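You operate a simulated robot arm through the tools that you are given. There is no shell and no other tool. Be economical: measure what you need, move in short steps, check, and stop when the job is done.

You are at the controls of a simulated two-armed robot. One attempt, no reset.

Task
Fetch the clear cup and set it on the white cover. Pick up the brown parcel from the desk top with one hand, pass it to the other hand and put it on the lower shelf of the parts stand. Take the orange card and put it on the grey cover. Fetch the green fitting and set it on the shelf under the packing table. Take the yellow fitting and put it on the top of the white panel. Pull the top parts drawer open. Do these in any order. Set down upright: clear cup, brown parcel.

Only the result counts: the job must be done as asked and must still hold three seconds after the hand-in. Knocking over, shifting, dropping, spilling or breaking anything else fails it. A push-on lid holds only when it is set on centred and level and pressed home; a screw cap is set on level and turned clockwise until tight.

Robot
Two 7-joint arms with three-finger grippers on one trunk, on a base that drives. Base frame: it is fixed to the floor where the robot stands at the start and does not move with it; the origin is under the middle of the robot, x ahead of it, y to its left, z up; the surface under the hand at the start is at about z = 84.5. Readings come in cm, degrees, newtons and seconds.
The left shoulder is at the start at [7, 14.6, 121.2], the right one opposite. With the tool pointing down near the work surface each hand reaches from about 26 to 68 cm from the robot's upright axis, wherever it stands, measured 20 degrees to its own side. Places, roughly: brown parcel [50, 25, 100]; clear cup (8x7x8 cm) [50, 10, 90]; green fitting (4x5x5 cm) [-30, 410, 90]; grey cover (15x15x2 cm) [-150, -30, 80]; lower shelf of the parts stand [-100, -20, 10]; orange card (6x10x4 cm) [-260, -170, 90]; shelf under the packing table [-410, 270, 20]; top of the white panel (18x15 cm) [-148, 84, 46]; top parts drawer [-220, -190, 110]; white cover (15x15x2 cm) [-150, -10, 90]; yellow fitting (4x5x5 cm) [-20, 410, 90]. Payload 2.2 kg a hand.
Tool frame (each hand has its own): the origin (TCP) lies between the finger pads and is the grasp point; the fingertips stand 2.8 cm ahead of it; z points along the fingers, y is the line along which they close. Largest opening 10.2 cm; the body of the gripper starts 7.1 cm behind the TCP.
Orientation is told as [roll, pitch, yaw] about the base's x, y, z axes, in that order, counted from this pose: with the fingers straight down and closing along the base's y, the tool's x points along the base's -x, its y along +y and its z along -z.

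Tools
- The arms move only by the tool send_rows. It takes "left_increments", "right_increments" or both (then of equal length, played together; a hand with none holds still); each is a list that holds one entry, the list of rows, each a list of 6 numbers: the shift along the tool's x, y, z in cm, then the turn, a rotation vector about the tool's x, y, z in degrees. In form: [[[x, y, z, ax, ay, az], ...]]. A call has 1 to 10 rows; each row shifts and turns the commanded pose from where the row before left it, along the tool's axes as they then stand. "left_fingers" and "right_fingers" are, for a hand that has rows, the closure, from 0 (fully open) to 1 (shut), set as the call begins (left out, the last holds). Rows are played at 5 a second. More than 5 cm and 8.6 degrees between two rows, or a gripper value outside its range, and nothing of the call is played. Where a pose cannot be reached the arm comes as near as it can. A force on the tool above 40 N (or 10 N above the force at the start of the call, whichever is more), or a blocked arm, ends the call early, and 0.2 s more pass. The fingers move at their own pace and stop on an object; they squeeze with about 35 N. The grip force told is the motor's: it shows also when the fingers shut on nothing. Time passes only in rows, and 0.2 s behind the last, so rows that do not move let the fingers close. It gives the time, the measured TCP pose, the force on the tool (base axes), the opening and the grip force at its end, in the units of the frame above (readings bear some noise), with the torque about the TCP (base axes, N m) and any sound that the robot's microphone picked up, and new pictures: "pictures" is both (left out), scene, wrist or none (wrist: the cameras of the hands that moved).
- Cameras (640 x 400 px; columns grow to the right, rows downward): "scene" is now at [11.59, 4.78, 142.85]; the picture's right is [0.59, -0.81, 0.00], its down [-0.56, -0.41, -0.72] and it looks along [0.58, 0.42, -0.69] (base axes); focal length 268 px, centre (320, 200). "left" rides on the left gripper at [7.2, 3.8, -8.6] in its tool frame; the picture's right is [-0.47, 0.89, 0.00], its down [-0.60, -0.32, -0.73] and it looks along [-0.65, -0.34, 0.68] (tool axes); focal length 256 px, centre (320, 200). "right" rides on the right gripper at [6.9, 4.4, -8.6] in its tool frame; the picture's right is [-0.53, 0.85, 0.00], its down [-0.58, -0.36, -0.73] and it looks along [-0.62, -0.39, 0.68] (tool axes); focal length 256 px, centre (320, 200). There is no depth. A picture from a camera that has moved, and an enlarged one, comes with that camera's place and axes in the base frame and with its lens.
- move_column(by): slides the trunk up (or, below 0, down) by that many cm; the arms and the scene camera ride with it, the base frame stays. It gives what a move gives, with no picture.
- base_move(legs): drives the robot by 1 to 6 legs, each [ahead, left, turn to the left] in cm, cm and degrees, along the robot's own axes; the way and the turn of a leg run together, so that a leg with both is an arc; at most 150 cm and 180 degrees a leg. The arms and the cameras ride along, it lands a little off, and it stops where it bumps. It gives what a move gives, and a new picture of the scene camera.
- pan_tilt(pan, tilt): turns the head with the scene camera to pan (to the left, within 86 degrees either way) and tilt (down, from -29 to 69), counted from straight ahead of the robot. It gives what a move gives, and a new picture of the scene camera.
- enlarge(camera, box): a new picture of the part [left, top, right, bottom] of that camera's present view, enlarged. It takes no simulated time.
- close_job(): hands the job in; it is judged then, once.

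Work in short steps. Places have to be worked out from the pictures, the camera data and where the tool is seen: move nearer, look again, correct. Check each grasp and each placing, and mend what went wrong. You have 186 turns and 260 pictures in all, those below and enlarged ones among them. Open the grippers and draw the arms clear of the work before you hand the job in, unless the task says otherwise.

The tools are called after "Call:" by a JSON object that holds its "method" and its "body". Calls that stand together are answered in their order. send_rows: Moves the arms, as the interface text tells. Its arguments: {"type":"object","properties":{"left_increments":{"type":"array","items":{"type":"array","items":{"type":"array","items":{"type":"number"}}}},"left_fingers":{"type":"number"},"right_increments":{"type":"array","items":{"type":"array","items":{"type":"array","items":{"type":"number"}}}},"right_fingers":{"type":"number"},"pictures":{"type":"string","enum":["both","scene","wrist","none"]}},"required":[]} The other tools are called the same way: move_column (by) slides the trunk up or down; base_move (legs) drives the base; pan_tilt (pan, tilt) turns the head that bears the scene camera; enlarge (camera, box) takes an enlarged picture of a part of a camera's view; close_job () hands the job in.

At the start:

```text
clock: 0.0
left_ee_pos: [31.98, 39.49, 112.35]
left_tool_rot: [-0.2, 0.1, 0.0]
left_contact_force: [0.6, -0.1, 0.8]
left_moment: [0.01, -0.05, -0.01]
left_grip_width: 10.22
left_grip_force: 0.1
right_ee_pos: [47.75, 4.04, 109.68]
right_tool_rot: [0.0, 0.0, 0.0]
right_contact_force: [-0.4, 0.0, 0.3]
right_moment: [0.01, 0.02, -0.01]
right_grip_width: 10.19
right_grip_force: 0.1
trunk travel left (down, up): [-75.0, 19.0]
robot x, y, heading: [0.1, 0.03, -0.0]
head pan, tilt: [36.1, 44.0]
```

scene: 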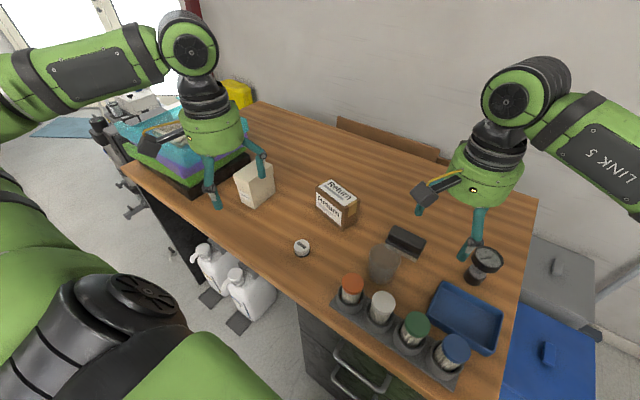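
right: 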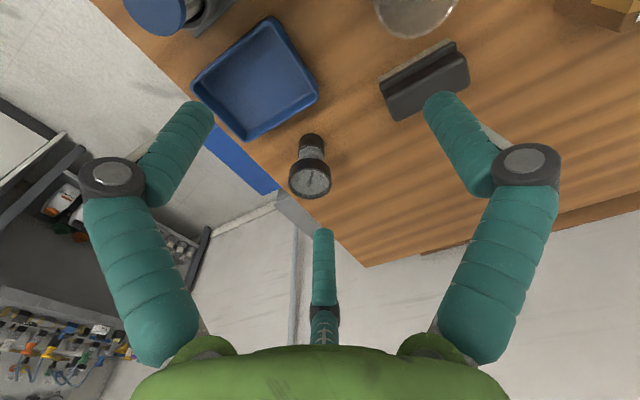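
left: 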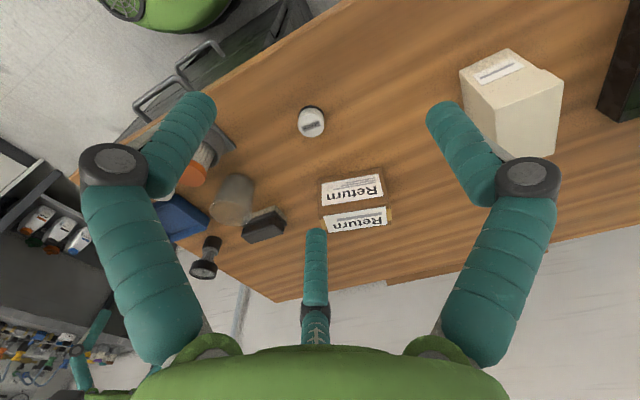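

I'll look closer at the cup and the parcel before moving.

Call:
{"method": "enlarge", "body": {"camera": "scene", "box": [220, 130, 460, 300]}}

Call:
{"method": "pan_tilt", "body": {"pan": 10, "tilt": 50}}

```text
2.35 times, centred on (340, 215) of scene
camera zoom: at [11.59, 4.78, 142.85], right [0.59, -0.81, 0.0], down [-0.56, -0.41, -0.72], along [0.58, 0.42, -0.69], focal length 629 px, centre (273, 165)
```

zoom: 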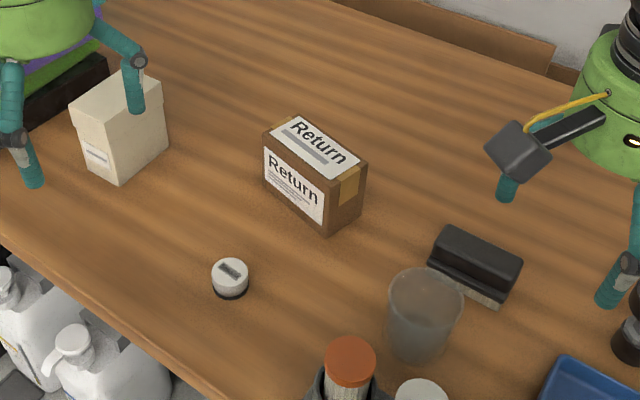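

```text
clock: 0.9
left_ee_pos: [31.93, 39.72, 112.34]
left_tool_rot: [0.1, -0.1, 0.0]
left_contact_force: [0.4, -0.1, 0.4]
left_moment: [0.0, -0.02, 0.0]
left_grip_width: 10.21
left_grip_force: 0.1
right_ee_pos: [47.85, 4.13, 109.7]
right_tool_rot: [-0.1, 0.1, 0.0]
right_contact_force: [0.7, 0.3, -0.3]
right_moment: [0.01, -0.02, 0.04]
right_grip_width: 10.2
right_grip_force: 0.0
trunk travel left (down, up): [-75.0, 19.0]
robot x, y, heading: [-0.39, -0.07, 0.1]
head pan, tilt: [10.0, 50.0]
camera scene: at [12.54, 1.29, 142.02], right [0.17, -0.98, 0.0], down [-0.75, -0.13, -0.64], along [0.63, 0.11, -0.77], focal length 268 px, centre (320, 200)
```

scene: 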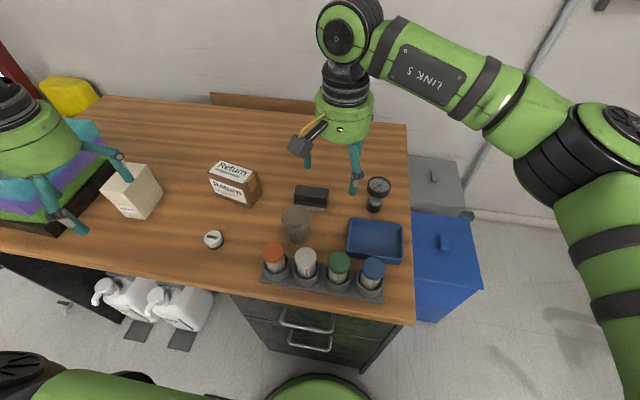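

The parcel's base looks to be about [58.6, 32.5], with its long axis near y, roughly 11x5.6x8.7 cm. The cup is near [48, 12.7]. The parcel is at the edge of reach, so I drive slightly ahead.

Call:
{"method": "base_move", "body": {"legs": [[6, 0, 0]]}}

Call:
{"method": "send_rows", "body": {"left_increments": [[[-4, 0, 0, 0, 0, 8.5], [-4, 0, 0, 0, 0, 8.5], [-4, 0, 0, 0, 0, 8.5], [-2, 0, 0, 0, 0, 8.5], [0, 0, 0, 0, 0, 8.5], [0, 0, 0, 0, 0, 8.5], [0, 0, 0, 0, 0, 8.5], [0, 0, 0, 0, 0, 8.5], [0, 0, 0, 0, 0, 8.5], [0, 0, 0, 0, 0, 8.5]]], "pictures": "both"}}

```text
clock: 2.0
left_ee_pos: [37.17, 39.61, 112.15]
left_tool_rot: [0.1, 0.3, -0.1]
left_contact_force: [0.8, 0.0, -0.5]
left_moment: [-0.02, 0.06, 0.0]
left_grip_width: 10.2
left_grip_force: 0.0
right_ee_pos: [53.09, 4.1, 109.47]
right_tool_rot: [0.0, 0.2, -0.1]
right_contact_force: [0.4, 0.3, -0.2]
right_moment: [0.02, 0.06, -0.03]
right_grip_width: 10.2
right_grip_force: 0.0
trunk travel left (down, up): [-75.0, 19.0]
robot x, y, heading: [4.65, 0.07, 0.1]
head pan, tilt: [10.0, 50.0]
stopped in leg 1: the robot was blocked; the commanded pose is now the measured one
camera scene: at [17.9, 1.28, 141.95], right [0.17, -0.98, 0.0], down [-0.76, -0.13, -0.64], along [0.63, 0.11, -0.77], focal length 268 px, centre (320, 200)
```

scene: 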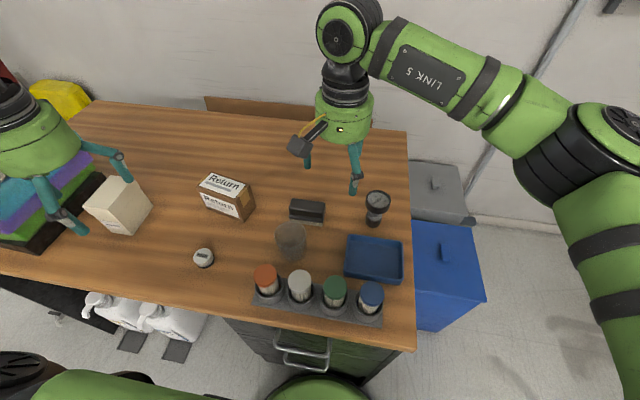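

```text
clock: 4.2
left_ee_pos: [50.22, 36.93, 112.39]
left_tool_rot: [-0.1, 0.1, -85.2]
left_contact_force: [0.1, 0.5, -0.3]
left_moment: [0.02, 0.03, -0.04]
left_grip_width: 10.18
left_grip_force: 0.0
right_ee_pos: [52.64, 4.05, 109.53]
right_tool_rot: [0.0, 0.0, 0.1]
right_contact_force: [-0.6, -0.8, 0.5]
right_moment: [0.0, -0.01, -0.01]
right_grip_width: 10.21
right_grip_force: 0.1
trunk travel left (down, up): [-75.0, 19.0]
robot x, y, heading: [4.67, -0.02, 0.1]
head pan, tilt: [10.0, 50.0]
camera scene: at [17.21, 1.28, 142.02], right [0.17, -0.98, 0.0], down [-0.75, -0.13, -0.64], along [0.63, 0.11, -0.77], focal length 268 px, centre (320, 200)
camera left: at [53.32, 44.42, 120.84], right [0.92, -0.39, 0.0], down [-0.27, -0.63, 0.73], along [-0.28, -0.67, -0.68], focal length 256 px, centre (320, 200)
```

scene: 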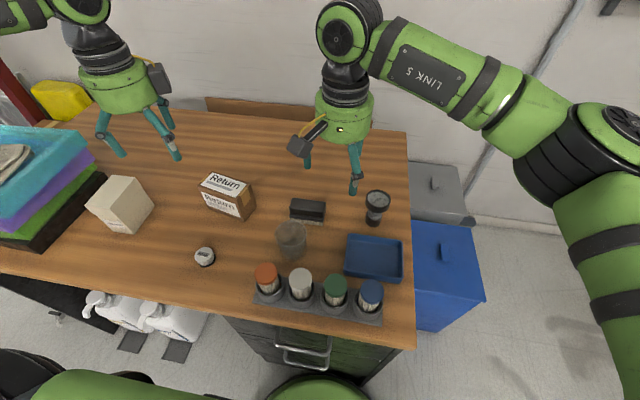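
left: 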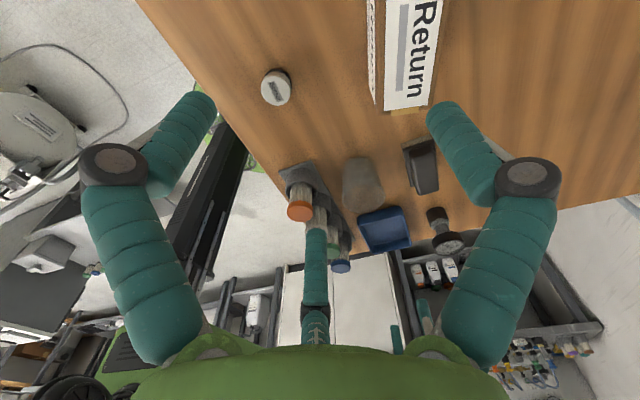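

I turn the left hand to the parcel's yaw (about -105°) and bring it over the parcel at a safe height. I'll check the gripper there.

Call:
{"method": "send_rows", "body": {"left_increments": [[[0, 0, 0, 0, 0, 6.6], [0, 0, 0, 0, 0, 6.6], [0, 0, 0, 0, 0, 6.6], [0, 4.3, 0, 0, 0, 0], [0, 4.3, 0, 0, 0, 0], [0, 0, 4, 0, 0, 0], [0, 0, 4, 0, 0, 0], [0, 0, 2, 0, 0, 0]]]}}

Call:
{"method": "enlarge", "body": {"camera": "scene", "box": [130, 90, 330, 240]}}

```text
clock: 6.0
left_ee_pos: [58.49, 34.81, 102.07]
left_tool_rot: [0.0, 0.0, -104.8]
left_contact_force: [0.0, 0.2, 0.5]
left_moment: [0.02, 0.03, 0.0]
left_grip_width: 10.2
left_grip_force: 0.0
right_ee_pos: [52.66, 4.02, 109.49]
right_tool_rot: [0.0, 0.1, 0.1]
right_contact_force: [0.4, -1.0, -1.1]
right_moment: [-0.05, 0.0, -0.03]
right_grip_width: 10.17
right_grip_force: 0.1
trunk travel left (down, up): [-75.0, 19.0]
robot x, y, heading: [4.37, -0.03, -0.1]
head pan, tilt: [10.0, 50.0]
camera scene: at [17.28, 1.23, 142.02], right [0.17, -0.98, 0.0], down [-0.75, -0.13, -0.64], along [0.63, 0.11, -0.77], focal length 268 px, centre (320, 200)
camera left: at [63.96, 40.72, 110.74], right [0.74, -0.68, 0.0], down [-0.46, -0.5, 0.73], along [-0.49, -0.54, -0.68], focal length 256 px, centre (320, 200)
```

scene: 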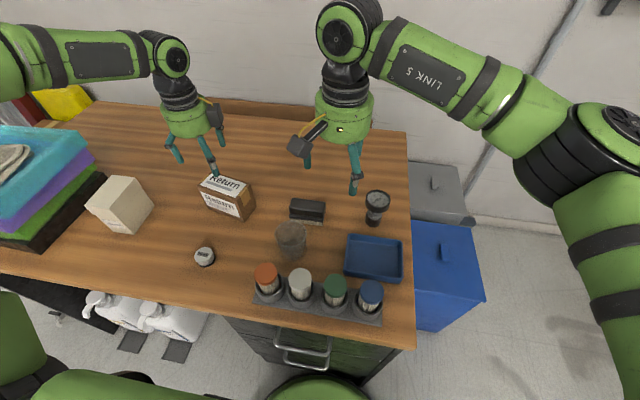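
left: 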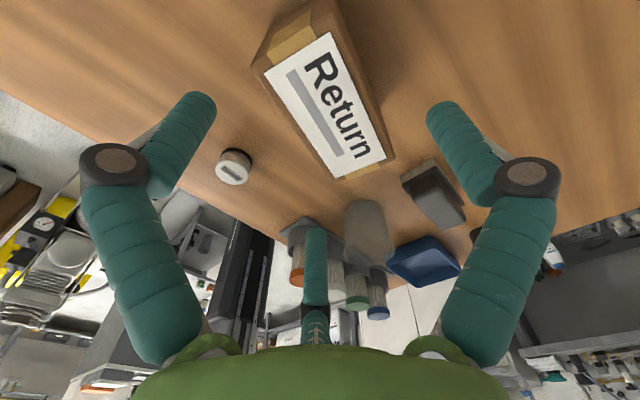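

```text
2.67 times, centred on (230, 165) of scene
camera zoom: at [17.28, 1.23, 142.02], right [0.17, -0.98, 0.0], down [-0.75, -0.13, -0.64], along [0.63, 0.11, -0.77], focal length 713 px, centre (560, 293)
```

zoom: 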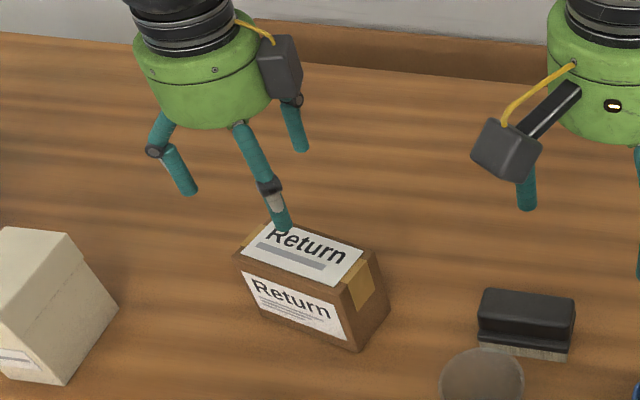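

The gripper shows three fingers, not two. I'll close the hand halfway in the air above the parcel to see how they move.

Call:
{"method": "send_rows", "body": {"left_increments": [[[0, 0, -3, 0, 0, 0], [0, 0, 0, 0, 0, 0]]], "left_fingers": 0.6}}

Call:
{"method": "enlarge", "body": {"camera": "scene", "box": [130, 90, 330, 240]}}

```text
clock: 6.6
left_ee_pos: [58.57, 34.73, 105.3]
left_tool_rot: [0.0, 0.1, -104.8]
left_contact_force: [0.8, -0.2, -0.6]
left_moment: [-0.01, 0.0, -0.04]
left_grip_width: 4.07
left_grip_force: 0.1
right_ee_pos: [52.62, 4.08, 109.59]
right_tool_rot: [0.1, 0.1, -0.1]
right_contact_force: [-0.2, 0.3, 0.8]
right_moment: [-0.02, 0.01, 0.03]
right_grip_width: 10.19
right_grip_force: 0.0
trunk travel left (down, up): [-75.0, 19.0]
robot x, y, heading: [4.83, 0.03, -0.0]
head pan, tilt: [10.0, 50.0]
camera scene: at [17.24, 1.28, 142.02], right [0.17, -0.98, 0.0], down [-0.75, -0.13, -0.64], along [0.63, 0.11, -0.77], focal length 268 px, centre (320, 200)
camera left: at [64.09, 40.8, 113.81], right [0.74, -0.68, 0.0], down [-0.46, -0.5, 0.73], along [-0.49, -0.54, -0.68], focal length 256 px, centre (320, 200)
```

scene: 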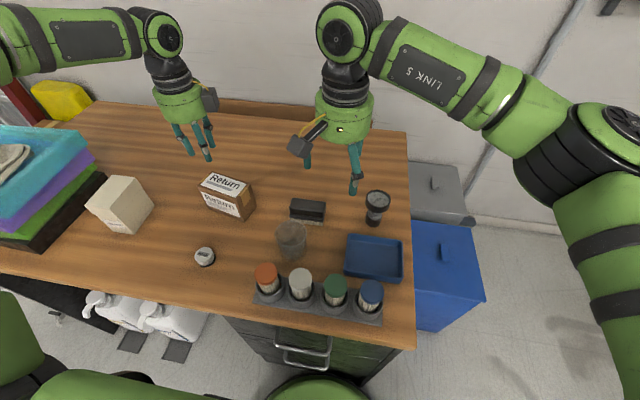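
left: 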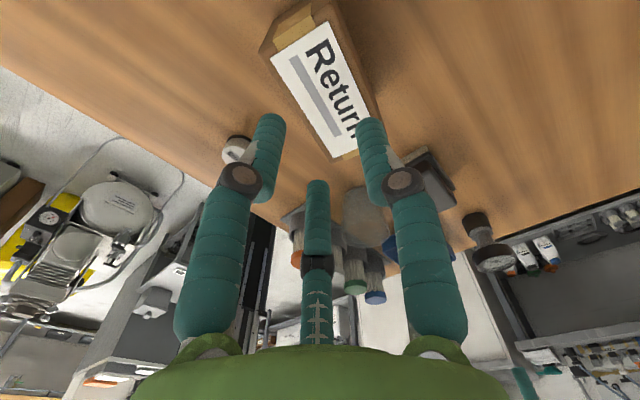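

```text
2.67 times, centred on (230, 165) of scene
camera zoom: at [17.24, 1.28, 142.02], right [0.17, -0.98, 0.0], down [-0.75, -0.13, -0.64], along [0.63, 0.11, -0.77], focal length 713 px, centre (560, 293)
```

zoom: 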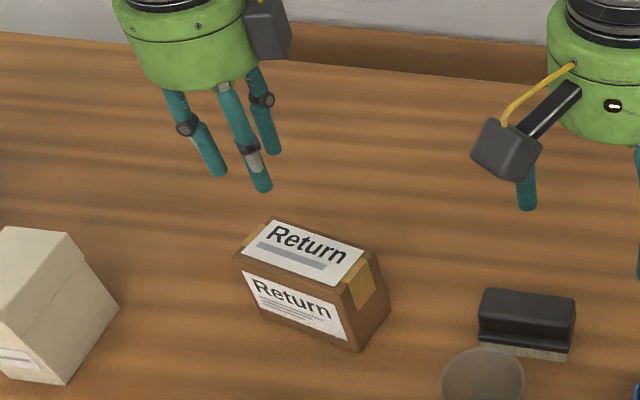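

The fingers close radially, so I keep a slight sideways offset that suits two or three fingers. I open, descend onto the parcel to TCP z≈90.5 and close.

Call:
{"method": "send_rows", "body": {"left_increments": [[[-0.3, -0.6, 0, 0, 0, 0], [0, 0, 2, 0, 0, 0], [0, 0, 4, 0, 0, 0], [0, 0, 4, 0, 0, 0], [0, 0, 3, 0, 0, 0], [0, 0, 1.8, 0, 0, 0]]], "left_fingers": 0, "pictures": "both"}}

Call:
{"method": "send_rows", "body": {"left_increments": [[[0, 0, 0, 0, 0, 0], [0, 0, 0, 0, 0, 0], [0, 0, 0, 0, 0, 0]]], "left_fingers": 1, "pictures": "both"}}

```text
clock: 8.0
left_ee_pos: [57.99, 34.84, 90.24]
left_tool_rot: [-0.1, 0.0, -104.8]
left_contact_force: [-0.5, 0.5, 0.9]
left_moment: [0.01, 0.03, -0.04]
left_grip_width: 10.19
left_grip_force: 0.0
right_ee_pos: [52.83, 4.11, 109.51]
right_tool_rot: [-0.1, 0.2, -0.2]
right_contact_force: [0.8, -0.3, -0.5]
right_moment: [-0.04, 0.01, 0.02]
right_grip_width: 10.2
right_grip_force: 0.0
trunk travel left (down, up): [-75.0, 19.0]
robot x, y, heading: [4.66, -0.03, -0.3]
head pan, tilt: [10.0, 50.0]
camera scene: at [17.51, 1.32, 141.98], right [0.17, -0.98, 0.0], down [-0.76, -0.13, -0.64], along [0.63, 0.11, -0.77], focal length 268 px, centre (320, 200)
camera left: at [63.54, 40.74, 98.83], right [0.74, -0.68, 0.0], down [-0.46, -0.5, 0.73], along [-0.5, -0.54, -0.68], focal length 256 px, centre (320, 200)
```

scene: 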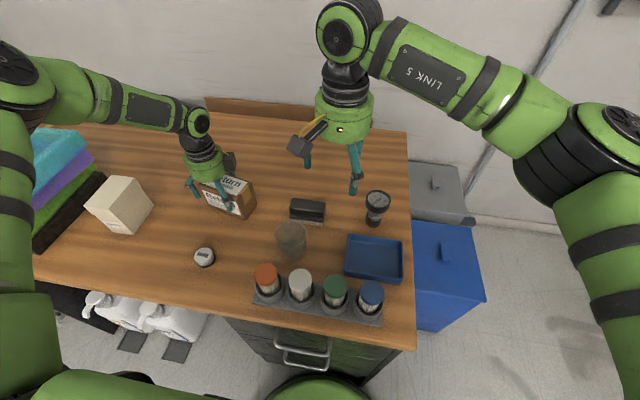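
left: 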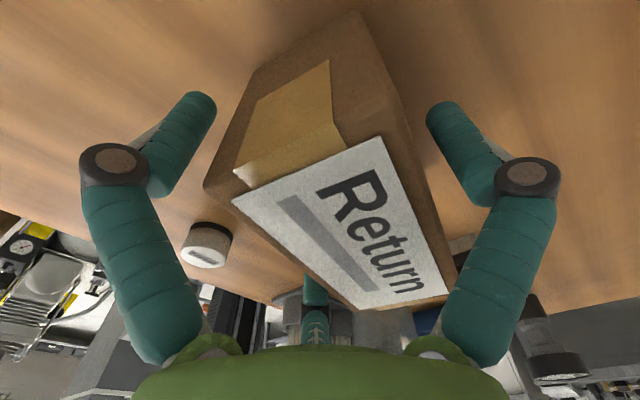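

```text
clock: 8.8
left_ee_pos: [57.69, 34.69, 90.71]
left_tool_rot: [0.2, 0.0, -104.9]
left_contact_force: [-0.8, 1.0, 11.4]
left_moment: [-0.29, -0.02, -0.42]
left_grip_width: 7.76
left_grip_force: 34.8
right_ee_pos: [52.41, 4.04, 109.67]
right_tool_rot: [0.0, -0.1, 0.0]
right_contact_force: [-0.7, -0.3, -0.2]
right_moment: [0.01, 0.01, 0.0]
right_grip_width: 10.22
right_grip_force: 0.1
trunk travel left (down, up): [-75.0, 19.0]
robot x, y, heading: [4.6, -0.01, -0.0]
head pan, tilt: [10.0, 50.0]
camera scene: at [16.98, 1.2, 142.06], right [0.17, -0.98, 0.0], down [-0.75, -0.13, -0.64], along [0.63, 0.11, -0.76], focal length 268 px, centre (320, 200)
camera left: at [63.24, 40.64, 99.26], right [0.74, -0.68, 0.0], down [-0.46, -0.5, 0.73], along [-0.49, -0.54, -0.68], focal length 256 px, centre (320, 200)
```

scene: 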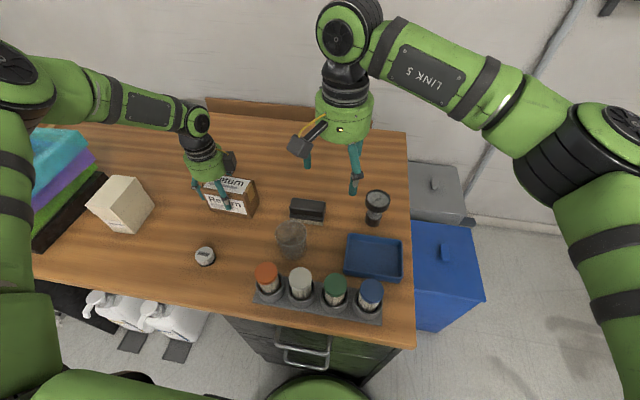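
left: 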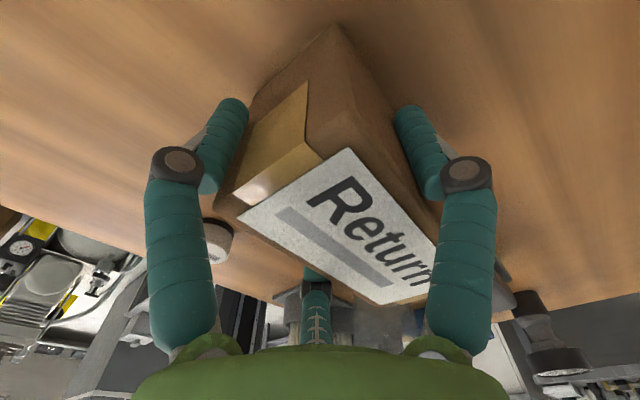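

The grip stopped at 7.76 cm with the box turned somewhat and an 11 N upward force. I check the posture before lifting.

Call:
{"method": "enlarge", "body": {"camera": "scene", "box": [150, 120, 310, 240]}}

```text
3.33 times, centred on (230, 180) of scene
camera zoom: at [16.98, 1.2, 142.06], right [0.17, -0.98, 0.0], down [-0.75, -0.13, -0.64], along [0.63, 0.11, -0.76], focal length 892 px, centre (620, 267)
```

zoom: 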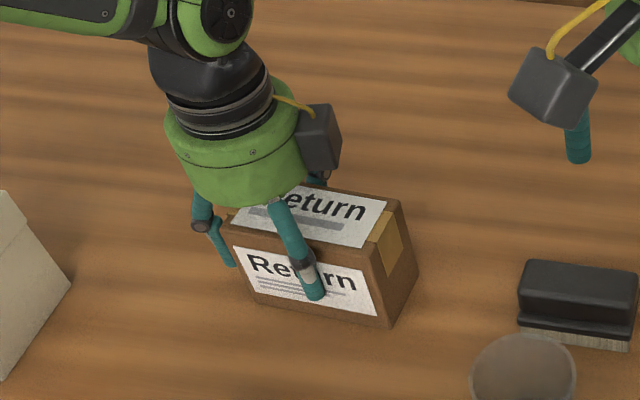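

Fingers act as three radial digits: one at +y and two at -y ±60°. I'll release, lift, and turn the hand half round so the pair is on the parcel's far face. That leaves room for the right hand to take the near end horizontally.

Call:
{"method": "send_rows", "body": {"left_increments": [[[0, 0, 0, 0, 0, 0], [0, 0, 0, 0, 0, 0], [0, 0, -4, 0, 0, 0], [0, 0, -5, 0, 0, 0], [0, 0, -5, 0, 0, 0], [0, 0, 0, 0, 0, -8.4], [0, 0, 0, 0, 0, -8.4], [0, 0, 0, 0, 0, -8.4], [0, 0, 0, 0, 0, -8.4], [0, 0, 0, 0, 0, -8.4]]], "left_fingers": 0, "pictures": "none"}}

Call:
{"method": "send_rows", "body": {"left_increments": [[[0, 0, 0, 0, 0, -8.4], [0, 0, 0, 0, 0, -8.4], [0, 0, 0, 0, 0, -8.4], [0, 0, 0, 0, 0, -8.4], [0, 0, 0, 0, 0, -8.4], [0, 0, 0, 0, 0, -8.4], [0, 0, 0, 0, 0, -8.4], [0, 0, 0, 0, 0, -8.4], [0, 0, 0, 0, 0, -8.4], [0, 0, 0, 0, 0, -8.4]]], "pictures": "none"}}

Call:
{"method": "send_rows", "body": {"left_increments": [[[0, 0, 0, 0, 0, -8.4], [0, 0, 0, 0, 0, -8.4], [0, 0, 0, 0, 0, -8.4], [0, 0, 0, 0, 0, -8.4], [0, 0, 0, 0, 0, -8.4], [0, 0, 0, 0, 0, -8.4], [0, 0, 0, 0, 0, -8.4], [0, 0, 0, 0, 0, -7.1]]], "pictures": "both"}}

Call:
{"method": "enlarge", "body": {"camera": "scene", "box": [150, 120, 310, 240]}}

```text
clock: 11.0
left_ee_pos: [57.83, 34.66, 104.48]
left_tool_rot: [-0.2, 0.1, -62.7]
left_contact_force: [-0.4, 0.5, 0.5]
left_moment: [0.0, -0.01, 0.05]
left_grip_width: 10.19
left_grip_force: 0.0
right_ee_pos: [52.57, 4.01, 109.63]
right_tool_rot: [0.0, 0.0, 0.0]
right_contact_force: [0.6, 0.2, 0.3]
right_moment: [-0.03, 0.02, -0.01]
right_grip_width: 10.24
right_grip_force: 0.0
trunk travel left (down, up): [-75.0, 19.0]
robot x, y, heading: [4.31, -0.32, 0.0]
head pan, tilt: [10.0, 50.0]
```

```text
clock: 13.2
left_ee_pos: [57.89, 34.74, 104.58]
left_tool_rot: [-0.1, 0.0, 21.4]
left_contact_force: [0.0, 0.0, -0.5]
left_moment: [0.01, 0.03, -0.02]
left_grip_width: 10.19
left_grip_force: 0.1
right_ee_pos: [52.59, 3.97, 109.61]
right_tool_rot: [-0.1, 0.1, 0.0]
right_contact_force: [-1.0, 0.4, 0.2]
right_moment: [-0.04, -0.01, 0.0]
right_grip_width: 10.19
right_grip_force: 0.1
trunk travel left (down, up): [-75.0, 19.0]
robot x, y, heading: [4.69, -0.07, -0.3]
head pan, tilt: [10.0, 50.0]
```

```text
clock: 15.0
left_ee_pos: [57.74, 34.7, 104.65]
left_tool_rot: [0.0, 0.0, 87.2]
left_contact_force: [-1.8, -0.1, 0.5]
left_moment: [0.01, -0.01, -0.01]
left_grip_width: 10.19
left_grip_force: 0.1
right_ee_pos: [52.62, 4.1, 109.56]
right_tool_rot: [0.0, 0.0, 0.0]
right_contact_force: [0.8, 0.3, 0.7]
right_moment: [-0.01, -0.02, 0.0]
right_grip_width: 10.21
right_grip_force: 0.1
trunk travel left (down, up): [-75.0, 19.0]
robot x, y, heading: [4.63, -0.15, 0.1]
head pan, tilt: [10.0, 50.0]
camera scene: at [17.2, 1.28, 142.02], right [0.17, -0.98, 0.0], down [-0.75, -0.13, -0.64], along [0.63, 0.11, -0.77], focal length 268 px, centre (320, 200)
camera left: at [53.66, 27.6, 113.08], right [-0.86, 0.51, 0.0], down [0.34, 0.59, 0.73], along [0.37, 0.63, -0.68], focal length 256 px, centre (320, 200)
```

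scene: 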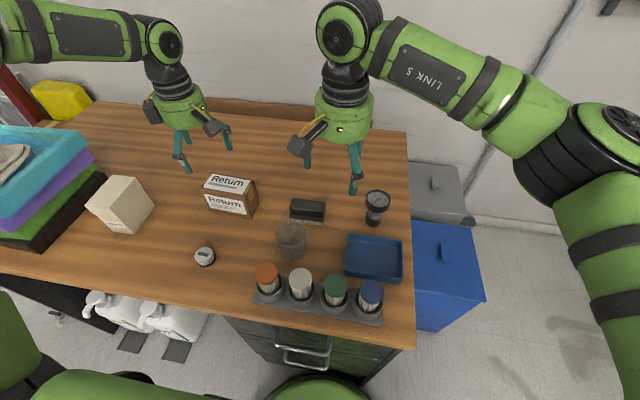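
left: 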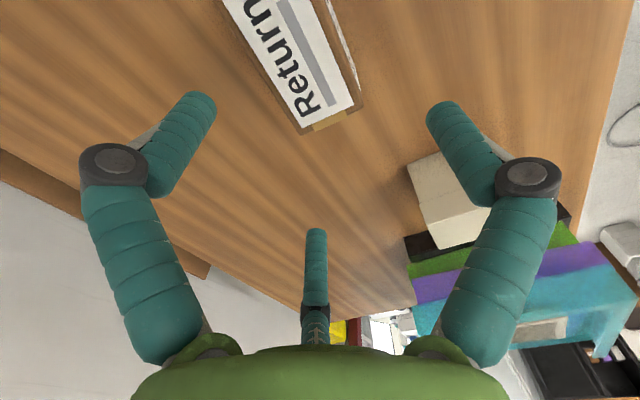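

```text
3.33 times, centred on (230, 180) of scene
camera zoom: at [17.2, 1.28, 142.02], right [0.17, -0.98, 0.0], down [-0.75, -0.13, -0.64], along [0.63, 0.11, -0.77], focal length 892 px, centre (620, 267)
```

zoom: 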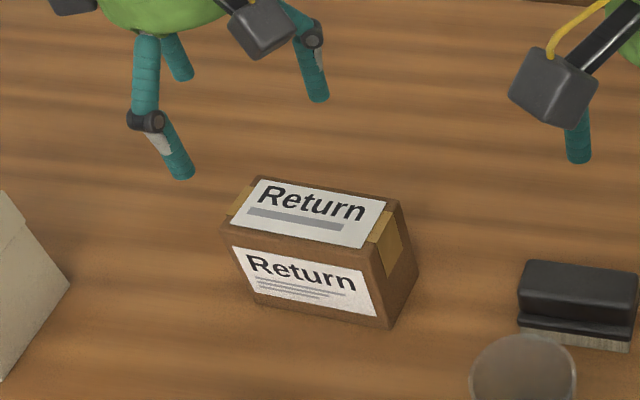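

The parcel is at about [58.0, 31.9], yaw offset about 4°. I bring the hand over it with the box offset toward the single finger, stopping just above.

Call:
{"method": "send_rows", "body": {"left_increments": [[[2.8, -1.65, 0, 0, 0, 1.2], [0, 0, 4, 0, 0, 0], [0, 0, 3.5, 0, 0, 0]]], "pictures": "both"}}

Call:
{"method": "enlarge", "body": {"camera": "scene", "box": [150, 120, 310, 240]}}

```text
clock: 15.8
left_ee_pos: [59.41, 31.91, 96.82]
left_tool_rot: [-0.1, 0.1, 85.9]
left_contact_force: [-0.1, 0.2, 0.1]
left_moment: [-0.03, 0.0, 0.04]
left_grip_width: 10.19
left_grip_force: 0.0
right_ee_pos: [52.55, 4.14, 109.51]
right_tool_rot: [-0.2, 0.1, 0.0]
right_contact_force: [-0.2, 0.6, 0.0]
right_moment: [-0.01, 0.01, 0.01]
right_grip_width: 10.19
right_grip_force: 0.1
trunk travel left (down, up): [-75.0, 19.0]
robot x, y, heading: [4.64, -0.33, -0.0]
head pan, tilt: [10.0, 50.0]
camera scene: at [17.27, 1.4, 142.02], right [0.17, -0.98, 0.0], down [-0.75, -0.13, -0.64], along [0.63, 0.11, -0.77], focal length 268 px, centre (320, 200)
camera left: at [55.07, 24.94, 105.39], right [-0.85, 0.53, 0.0], down [0.36, 0.58, 0.73], along [0.39, 0.62, -0.68], focal length 256 px, centre (320, 200)
```

scene: 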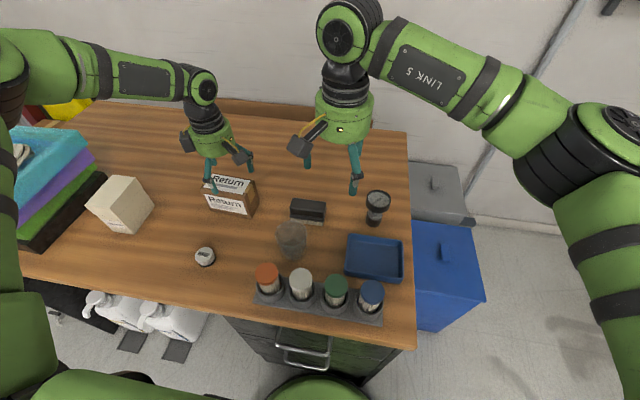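
left: 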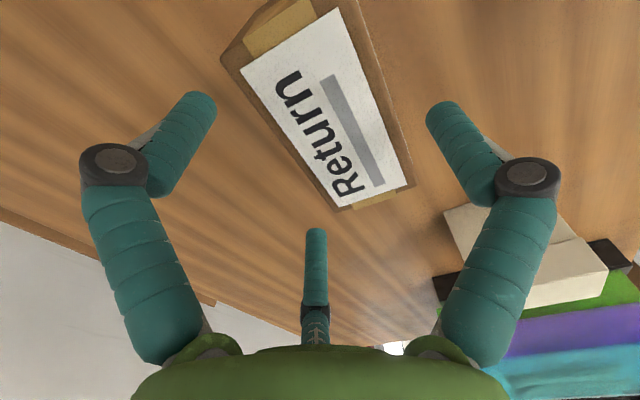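

```text
3.33 times, centred on (230, 180) of scene
camera zoom: at [17.27, 1.4, 142.02], right [0.17, -0.98, 0.0], down [-0.75, -0.13, -0.64], along [0.63, 0.11, -0.77], focal length 892 px, centre (620, 267)
```

zoom: 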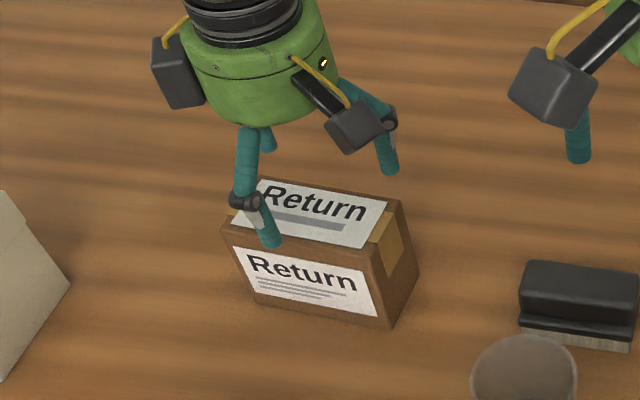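

The box measures 5.6x11.9 with its centre at [58.5, 32.0]. I nudge 0.35 cm, descend to TCP z≈92.8 and close.

Call:
{"method": "send_rows", "body": {"left_increments": [[[0, -0.35, 0, 0, 0, -1.1], [0, 0, 2, 0, 0, 0], [0, 0, 2, 0, 0, 0]]], "pictures": "none"}}

Call:
{"method": "send_rows", "body": {"left_increments": [[[0, 0, 0, 0, 0, 0], [0, 0, 0, 0, 0, 0], [0, 0, 0, 0, 0, 0]]], "left_fingers": 1, "pictures": "wrist"}}

Call:
{"method": "enlarge", "body": {"camera": "scene", "box": [150, 120, 310, 240]}}

```text
clock: 16.6
left_ee_pos: [59.71, 31.64, 93.02]
left_tool_rot: [0.0, 0.0, 87.0]
left_contact_force: [0.1, 0.2, -0.1]
left_moment: [0.0, -0.02, 0.04]
left_grip_width: 10.19
left_grip_force: 0.1
right_ee_pos: [52.59, 4.0, 109.57]
right_tool_rot: [0.0, 0.1, 0.0]
right_contact_force: [0.2, 0.6, 0.5]
right_moment: [0.02, -0.02, 0.03]
right_grip_width: 10.2
right_grip_force: 0.1
trunk travel left (down, up): [-75.0, 19.0]
robot x, y, heading: [4.51, -0.27, -0.2]
head pan, tilt: [10.0, 50.0]
```

```text
clock: 17.4
left_ee_pos: [59.74, 31.61, 93.14]
left_tool_rot: [-0.2, 0.0, 87.0]
left_contact_force: [2.2, 0.8, 6.7]
left_moment: [-0.17, 0.18, -0.02]
left_grip_width: 8.64
left_grip_force: 35.4
right_ee_pos: [52.54, 4.03, 109.62]
right_tool_rot: [0.0, 0.0, -0.1]
right_contact_force: [-0.3, 0.3, -0.4]
right_moment: [0.02, 0.01, 0.04]
right_grip_width: 10.19
right_grip_force: 0.0
trunk travel left (down, up): [-75.0, 19.0]
robot x, y, heading: [4.7, 0.23, -0.0]
head pan, tilt: [10.0, 50.0]
camera left: at [55.42, 24.63, 101.58], right [-0.86, 0.51, 0.0], down [0.35, 0.59, 0.73], along [0.38, 0.63, -0.68], focal length 256 px, centre (320, 200)
```

left: 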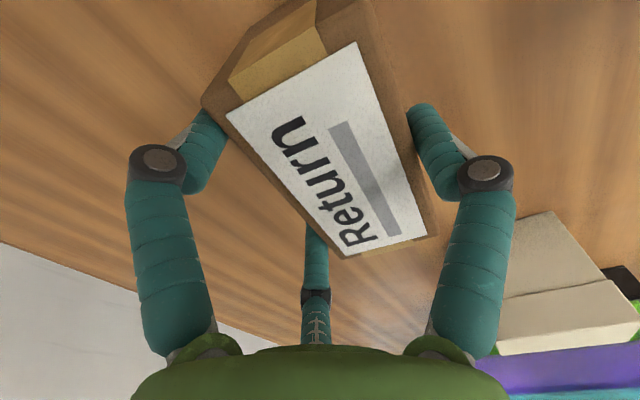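

```text
3.33 times, centred on (230, 180) of scene
camera zoom: at [17.15, 1.23, 142.04], right [0.17, -0.98, 0.0], down [-0.75, -0.13, -0.64], along [0.63, 0.11, -0.77], focal length 892 px, centre (620, 267)
```

zoom: 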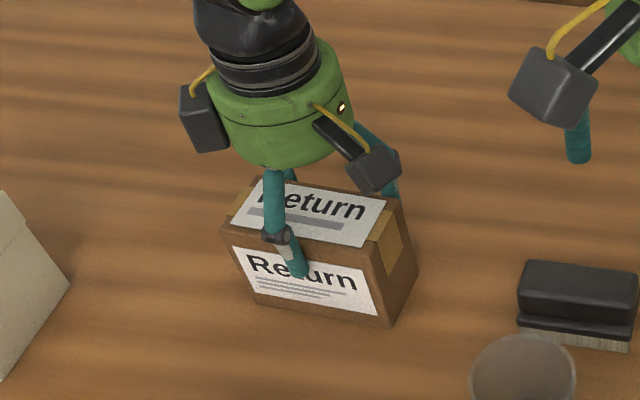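

Good grip (8.6 cm, 35 N, box level). I lift it while turning the right hand (yaw -90°).

Call:
{"method": "send_rows", "body": {"left_increments": [[[0, 0, -2, 0, 0, 0], [0, 0, -3, 0, 0, 0], [0, 0, -4, 0, 0, 0], [0, 0, -4, 0, 0, 0], [0, 0, -4, 0, 0, 0], [0, 1.5, 0, 0, 0, 0], [0, 1.5, 0, 0, 0, 0], [0, 1.5, 0, 0, 0, 0], [0, 1.5, 0, 0, 0, 0], [0, 0, 0, 0, 0, 0]]], "right_increments": [[[0, 0, 0, 0, 0, 8.5], [0, 0, 0, 0, 0, 8.5], [0, 0, 0, 0, 0, 8.5], [0, 0, 0, 0, 0, 8.5], [0, 0, 0, 0, 0, 8.5], [0, 0, 0, 0, 0, 8.5], [0, 0, 0, 0, 0, 8.5], [0, 0, 0, 0, 0, 8.5], [0, 0, 0, 0, 0, 8.5], [0, 0, 0, 0, 0, 8.5]]], "pictures": "scene"}}

Call:
{"method": "send_rows", "body": {"right_increments": [[[0, 0, -2, 0, 0, 5], [0, 0, 0, 0, 8.5, 0], [0, 0, 0, 0, 8.5, 0], [0, 0, 0, 0, 8.5, 0], [0, 0, 0, 0, 8.5, 0], [0, 0, 0, 0, 8.5, 0]]], "pictures": "scene"}}

```text
clock: 19.6
left_ee_pos: [53.65, 31.91, 109.82]
left_tool_rot: [0.0, -0.1, 87.0]
left_contact_force: [0.0, -0.7, -0.6]
left_moment: [0.0, 0.03, 0.02]
left_grip_width: 0.2
left_grip_force: 31.2
right_ee_pos: [52.63, 3.97, 109.5]
right_tool_rot: [0.0, 0.1, -85.2]
right_contact_force: [-0.4, 0.5, 0.1]
right_moment: [-0.02, 0.02, 0.0]
right_grip_width: 10.18
right_grip_force: 0.1
trunk travel left (down, up): [-75.0, 19.0]
robot x, y, heading: [4.61, -0.09, 0.1]
head pan, tilt: [10.0, 50.0]
camera scene: at [17.24, 1.27, 142.02], right [0.17, -0.98, 0.0], down [-0.75, -0.13, -0.64], along [0.63, 0.11, -0.77], focal length 268 px, centre (320, 200)
```

scene: 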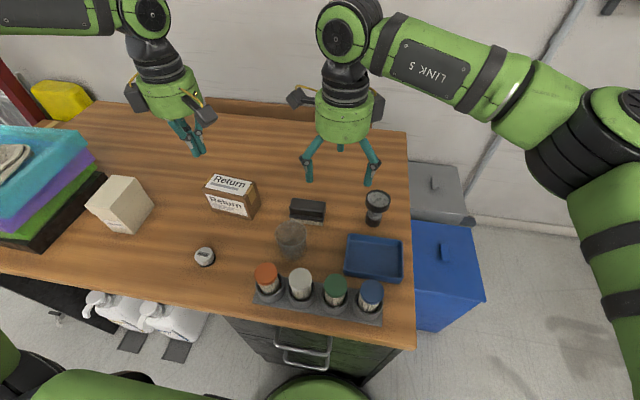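

```text
clock: 21.0
left_ee_pos: [53.73, 31.86, 109.94]
left_tool_rot: [0.0, -0.1, 87.0]
left_contact_force: [-0.8, 0.2, -0.1]
left_moment: [-0.01, 0.02, 0.03]
left_grip_width: 0.23
left_grip_force: 30.8
right_ee_pos: [52.57, 4.06, 111.66]
right_tool_rot: [0.1, 42.7, -90.1]
right_contact_force: [0.2, -0.4, 0.2]
right_moment: [0.02, 0.01, -0.01]
right_grip_width: 10.2
right_grip_force: 0.0
trunk travel left (down, up): [-75.0, 19.0]
robot x, y, heading: [4.64, -0.09, 0.2]
head pan, tilt: [10.0, 50.0]
camera scene: at [17.22, 1.15, 142.03], right [0.17, -0.98, 0.0], down [-0.75, -0.13, -0.64], along [0.63, 0.11, -0.77], focal length 268 px, centre (320, 200)
```

scene: 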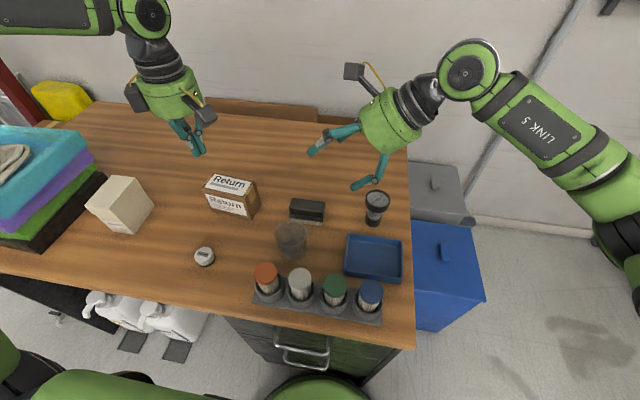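

The parcel slipped out and still stands upright in place. I'll go back with open fingers and re-measure before taking a deeper grip.

Call:
{"method": "send_rows", "body": {"left_increments": [[[0, 0, 0, 0, 0, 0], [-0.2, -3, 0, 0, 0, 0], [-0.2, -3, 0, 0, 0, 0], [0, 0, 4.5, 0, 0, 0], [0, 0, 4.5, 0, 0, 0], [0, 0, 3, 0, 0, 0]]], "left_fingers": 0, "pictures": "wrist"}}

Call:
{"method": "enlarge", "body": {"camera": "scene", "box": [150, 120, 310, 240]}}

```text
clock: 22.4
left_ee_pos: [59.83, 31.92, 97.83]
left_tool_rot: [-0.1, 0.1, 87.0]
left_contact_force: [1.3, -0.6, 0.8]
left_moment: [0.01, 0.03, 0.02]
left_grip_width: 10.19
left_grip_force: 0.1
right_ee_pos: [52.6, 4.14, 111.62]
right_tool_rot: [-0.2, 42.4, -90.0]
right_contact_force: [0.4, -0.2, -0.1]
right_moment: [-0.02, 0.03, -0.03]
right_grip_width: 10.2
right_grip_force: 0.1
trunk travel left (down, up): [-75.0, 19.0]
robot x, y, heading: [4.39, 0.15, 0.2]
head pan, tilt: [10.0, 50.0]
camera left: at [55.5, 24.93, 106.44], right [-0.86, 0.51, 0.0], down [0.35, 0.59, 0.73], along [0.37, 0.63, -0.68], focal length 256 px, centre (320, 200)
```

left: 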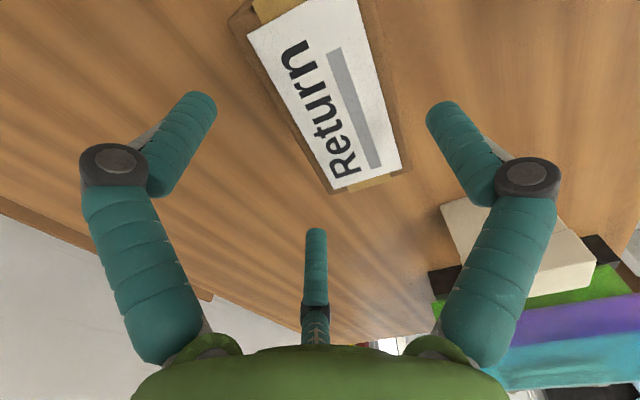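

```text
3.33 times, centred on (230, 180) of scene
camera zoom: at [17.28, 1.29, 142.02], right [0.17, -0.98, 0.0], down [-0.75, -0.13, -0.64], along [0.63, 0.11, -0.77], focal length 892 px, centre (620, 267)
```

zoom: 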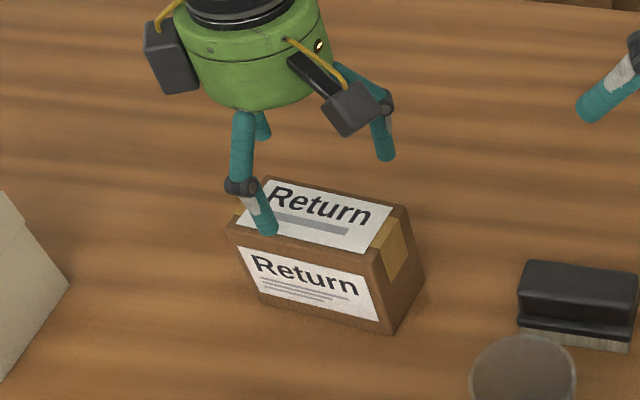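

The parcel is now around [58.05, 31.5] with yaw tilt about 6.5°. I realign, go deep (TCP z≈89.2), close, then lift very slowly by 1 cm.

Call:
{"method": "send_rows", "body": {"left_increments": [[[0.6, 0.2, 0, 0, 0, 3.5], [0, 0, 3, 0, 0, 0], [0, 0, 3, 0, 0, 0], [0, 0, 2.6, 0, 0, 0]]], "pictures": "none"}}

Call:
{"method": "send_rows", "body": {"left_increments": [[[0, 0, 0, 0, 0, 0], [0, 0, 0, 0, 0, 0], [0, 0, 0, 0, 0, 0], [0, 0, 0, 0, 0, 0]]], "left_fingers": 1, "pictures": "wrist"}}

Call:
{"method": "send_rows", "body": {"left_increments": [[[0, 0, -0.4, 0, 0, 0], [0, 0, -0.4, 0, 0, 0], [0, 0, -0.5, 0, 0, 0], [0, 0, -0.5, 0, 0, 0]]], "pictures": "wrist"}}

```text
clock: 23.4
left_ee_pos: [57.83, 31.84, 90.59]
left_tool_rot: [-0.2, -0.1, 83.5]
left_contact_force: [1.0, 0.2, 0.0]
left_moment: [0.01, 0.03, -0.01]
left_grip_width: 10.2
left_grip_force: 0.0
left hand out of reach, approached as far as the arm can: row 3, 4
right_ee_pos: [52.47, 4.05, 111.52]
right_tool_rot: [0.0, 42.5, -90.1]
right_contact_force: [0.8, 0.9, -0.1]
right_moment: [0.01, -0.01, 0.01]
right_grip_width: 10.2
right_grip_force: 0.0
trunk travel left (down, up): [-75.0, 19.0]
robot x, y, heading: [4.75, 0.57, -0.3]
head pan, tilt: [10.0, 50.0]
```

```text
clock: 24.4
left_ee_pos: [57.99, 31.75, 90.57]
left_tool_rot: [-0.1, 0.1, 83.5]
left_contact_force: [3.7, 2.4, 9.6]
left_moment: [-0.2, 0.02, 0.21]
left_grip_width: 8.59
left_grip_force: 35.6
right_ee_pos: [52.46, 3.98, 111.62]
right_tool_rot: [0.0, 42.4, -90.2]
right_contact_force: [-0.6, -0.6, -0.4]
right_moment: [-0.01, 0.01, 0.0]
right_grip_width: 10.2
right_grip_force: 0.2
trunk travel left (down, up): [-75.0, 19.0]
robot x, y, heading: [4.6, 0.04, 0.2]
head pan, tilt: [10.0, 50.0]
camera left: at [53.33, 25.01, 99.2], right [-0.83, 0.56, 0.0], down [0.38, 0.56, 0.73], along [0.41, 0.6, -0.68], focal length 256 px, centre (320, 200)
```

left: 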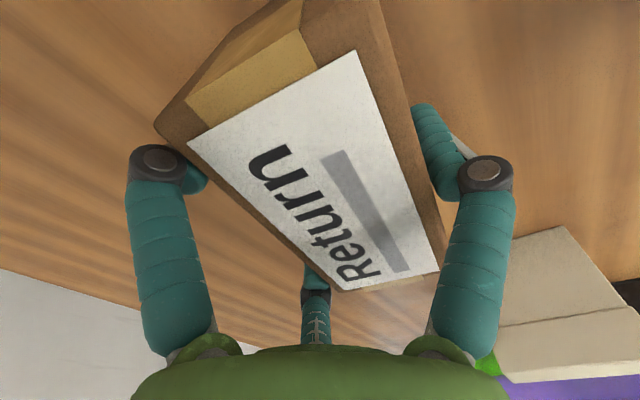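

```text
clock: 25.4
left_ee_pos: [58.02, 31.87, 92.49]
left_tool_rot: [0.0, 0.0, 83.5]
left_contact_force: [0.2, -0.4, -2.8]
left_moment: [0.01, -0.04, 0.0]
left_grip_width: 8.61
left_grip_force: 35.1
right_ee_pos: [52.6, 4.09, 111.62]
right_tool_rot: [-0.1, 42.5, -90.0]
right_contact_force: [-0.1, 0.1, -0.7]
right_moment: [0.01, 0.03, -0.02]
right_grip_width: 10.22
right_grip_force: 0.1
trunk travel left (down, up): [-75.0, 19.0]
robot x, y, heading: [4.61, 0.19, -0.1]
head pan, tilt: [10.0, 50.0]
camera left: at [53.39, 25.11, 100.92], right [-0.83, 0.56, 0.0], down [0.38, 0.56, 0.73], along [0.41, 0.6, -0.68], focal length 256 px, centre (320, 200)
```

left: 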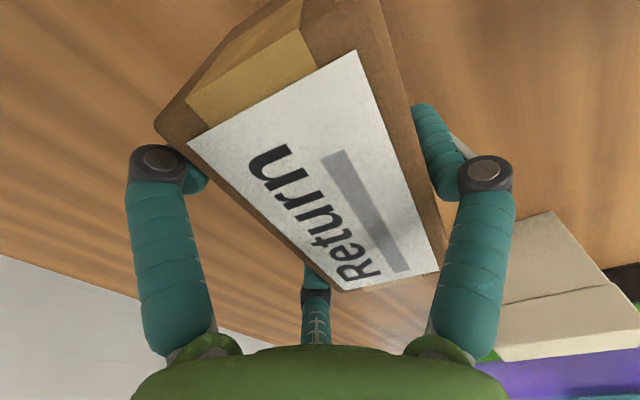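

The parcel is held now and weighs about 0.28 kg. For a conflict-free pass I want both hands at 45° from either side, so I carry it to about [53, 27] aligned with y and put it down there for a tilted regrasp.

Call:
{"method": "send_rows", "body": {"left_increments": [[[0, 0, -1, 0, 0, 0], [0, 0, -1, 0, 0, -3.3], [0, 0, 0, 0, 0, -3.2], [1.2, 0.9, 0, 0, 0, 0], [1.2, 0.9, 0, 0, 0, 0], [1.2, 0.9, 0, 0, 0, 0], [1.3, 0.9, 0, 0, 0, 0], [0, 0, 1, 0, 0, 0], [0, 0, 1.2, 0, 0, 0], [0, 0, 1.2, 0, 0, 0]]], "pictures": "none"}}

Call:
{"method": "send_rows", "body": {"left_increments": [[[0, 0, 0.3, 0, 0, 0], [0, 0, 0.2, 0, 0, 0]]], "pictures": "both"}}

```text
clock: 27.6
left_ee_pos: [54.6, 26.87, 91.03]
left_tool_rot: [-0.1, 0.0, 90.0]
left_contact_force: [0.5, 0.0, -2.5]
left_moment: [0.02, -0.01, 0.01]
left_grip_width: 8.59
left_grip_force: 34.8
right_ee_pos: [52.65, 4.12, 111.59]
right_tool_rot: [0.0, 42.5, -90.2]
right_contact_force: [0.4, 0.9, -0.4]
right_moment: [0.01, 0.0, -0.02]
right_grip_width: 10.21
right_grip_force: 0.0
trunk travel left (down, up): [-75.0, 19.0]
robot x, y, heading: [4.89, 0.11, -0.0]
head pan, tilt: [10.0, 50.0]
```

```text
clock: 28.2
left_ee_pos: [54.4, 26.9, 90.78]
left_tool_rot: [-0.4, 0.1, 90.0]
left_contact_force: [0.0, 2.8, 12.9]
left_moment: [-0.19, 0.63, -0.11]
left_grip_width: 8.59
left_grip_force: 35.6
right_ee_pos: [52.38, 4.08, 111.62]
right_tool_rot: [0.1, 42.5, -90.0]
right_contact_force: [0.1, 0.9, 0.6]
right_moment: [-0.03, -0.01, 0.0]
right_grip_width: 10.21
right_grip_force: 0.1
trunk travel left (down, up): [-75.0, 19.0]
robot x, y, heading: [4.61, 0.04, -0.2]
head pan, tilt: [10.0, 50.0]
camera scene: at [17.03, 1.26, 142.07], right [0.17, -0.98, 0.0], down [-0.75, -0.13, -0.64], along [0.63, 0.11, -0.77], focal length 268 px, centre (320, 200)
camera left: at [50.52, 19.64, 99.21], right [-0.89, 0.47, 0.0], down [0.31, 0.6, 0.73], along [0.34, 0.65, -0.68], focal length 256 px, centre (320, 200)
```

scene: 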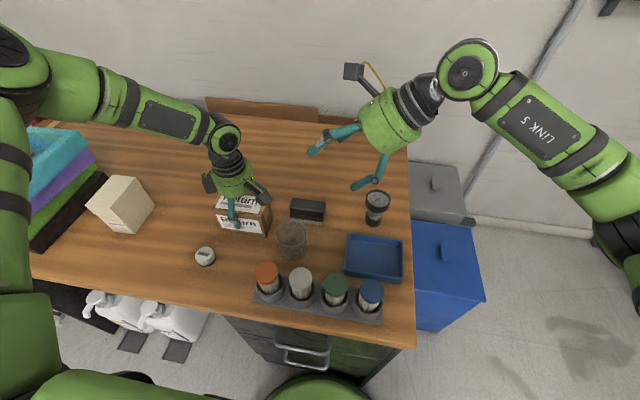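
left: 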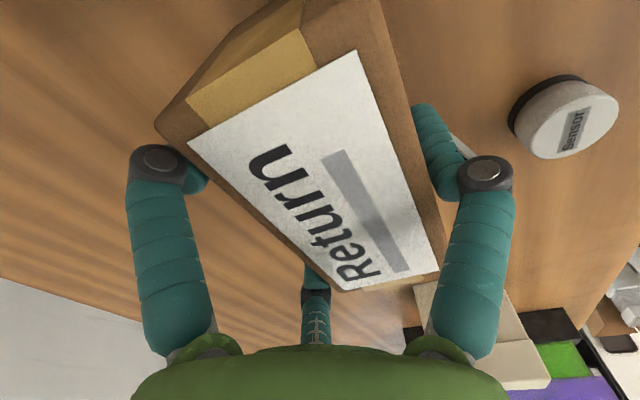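

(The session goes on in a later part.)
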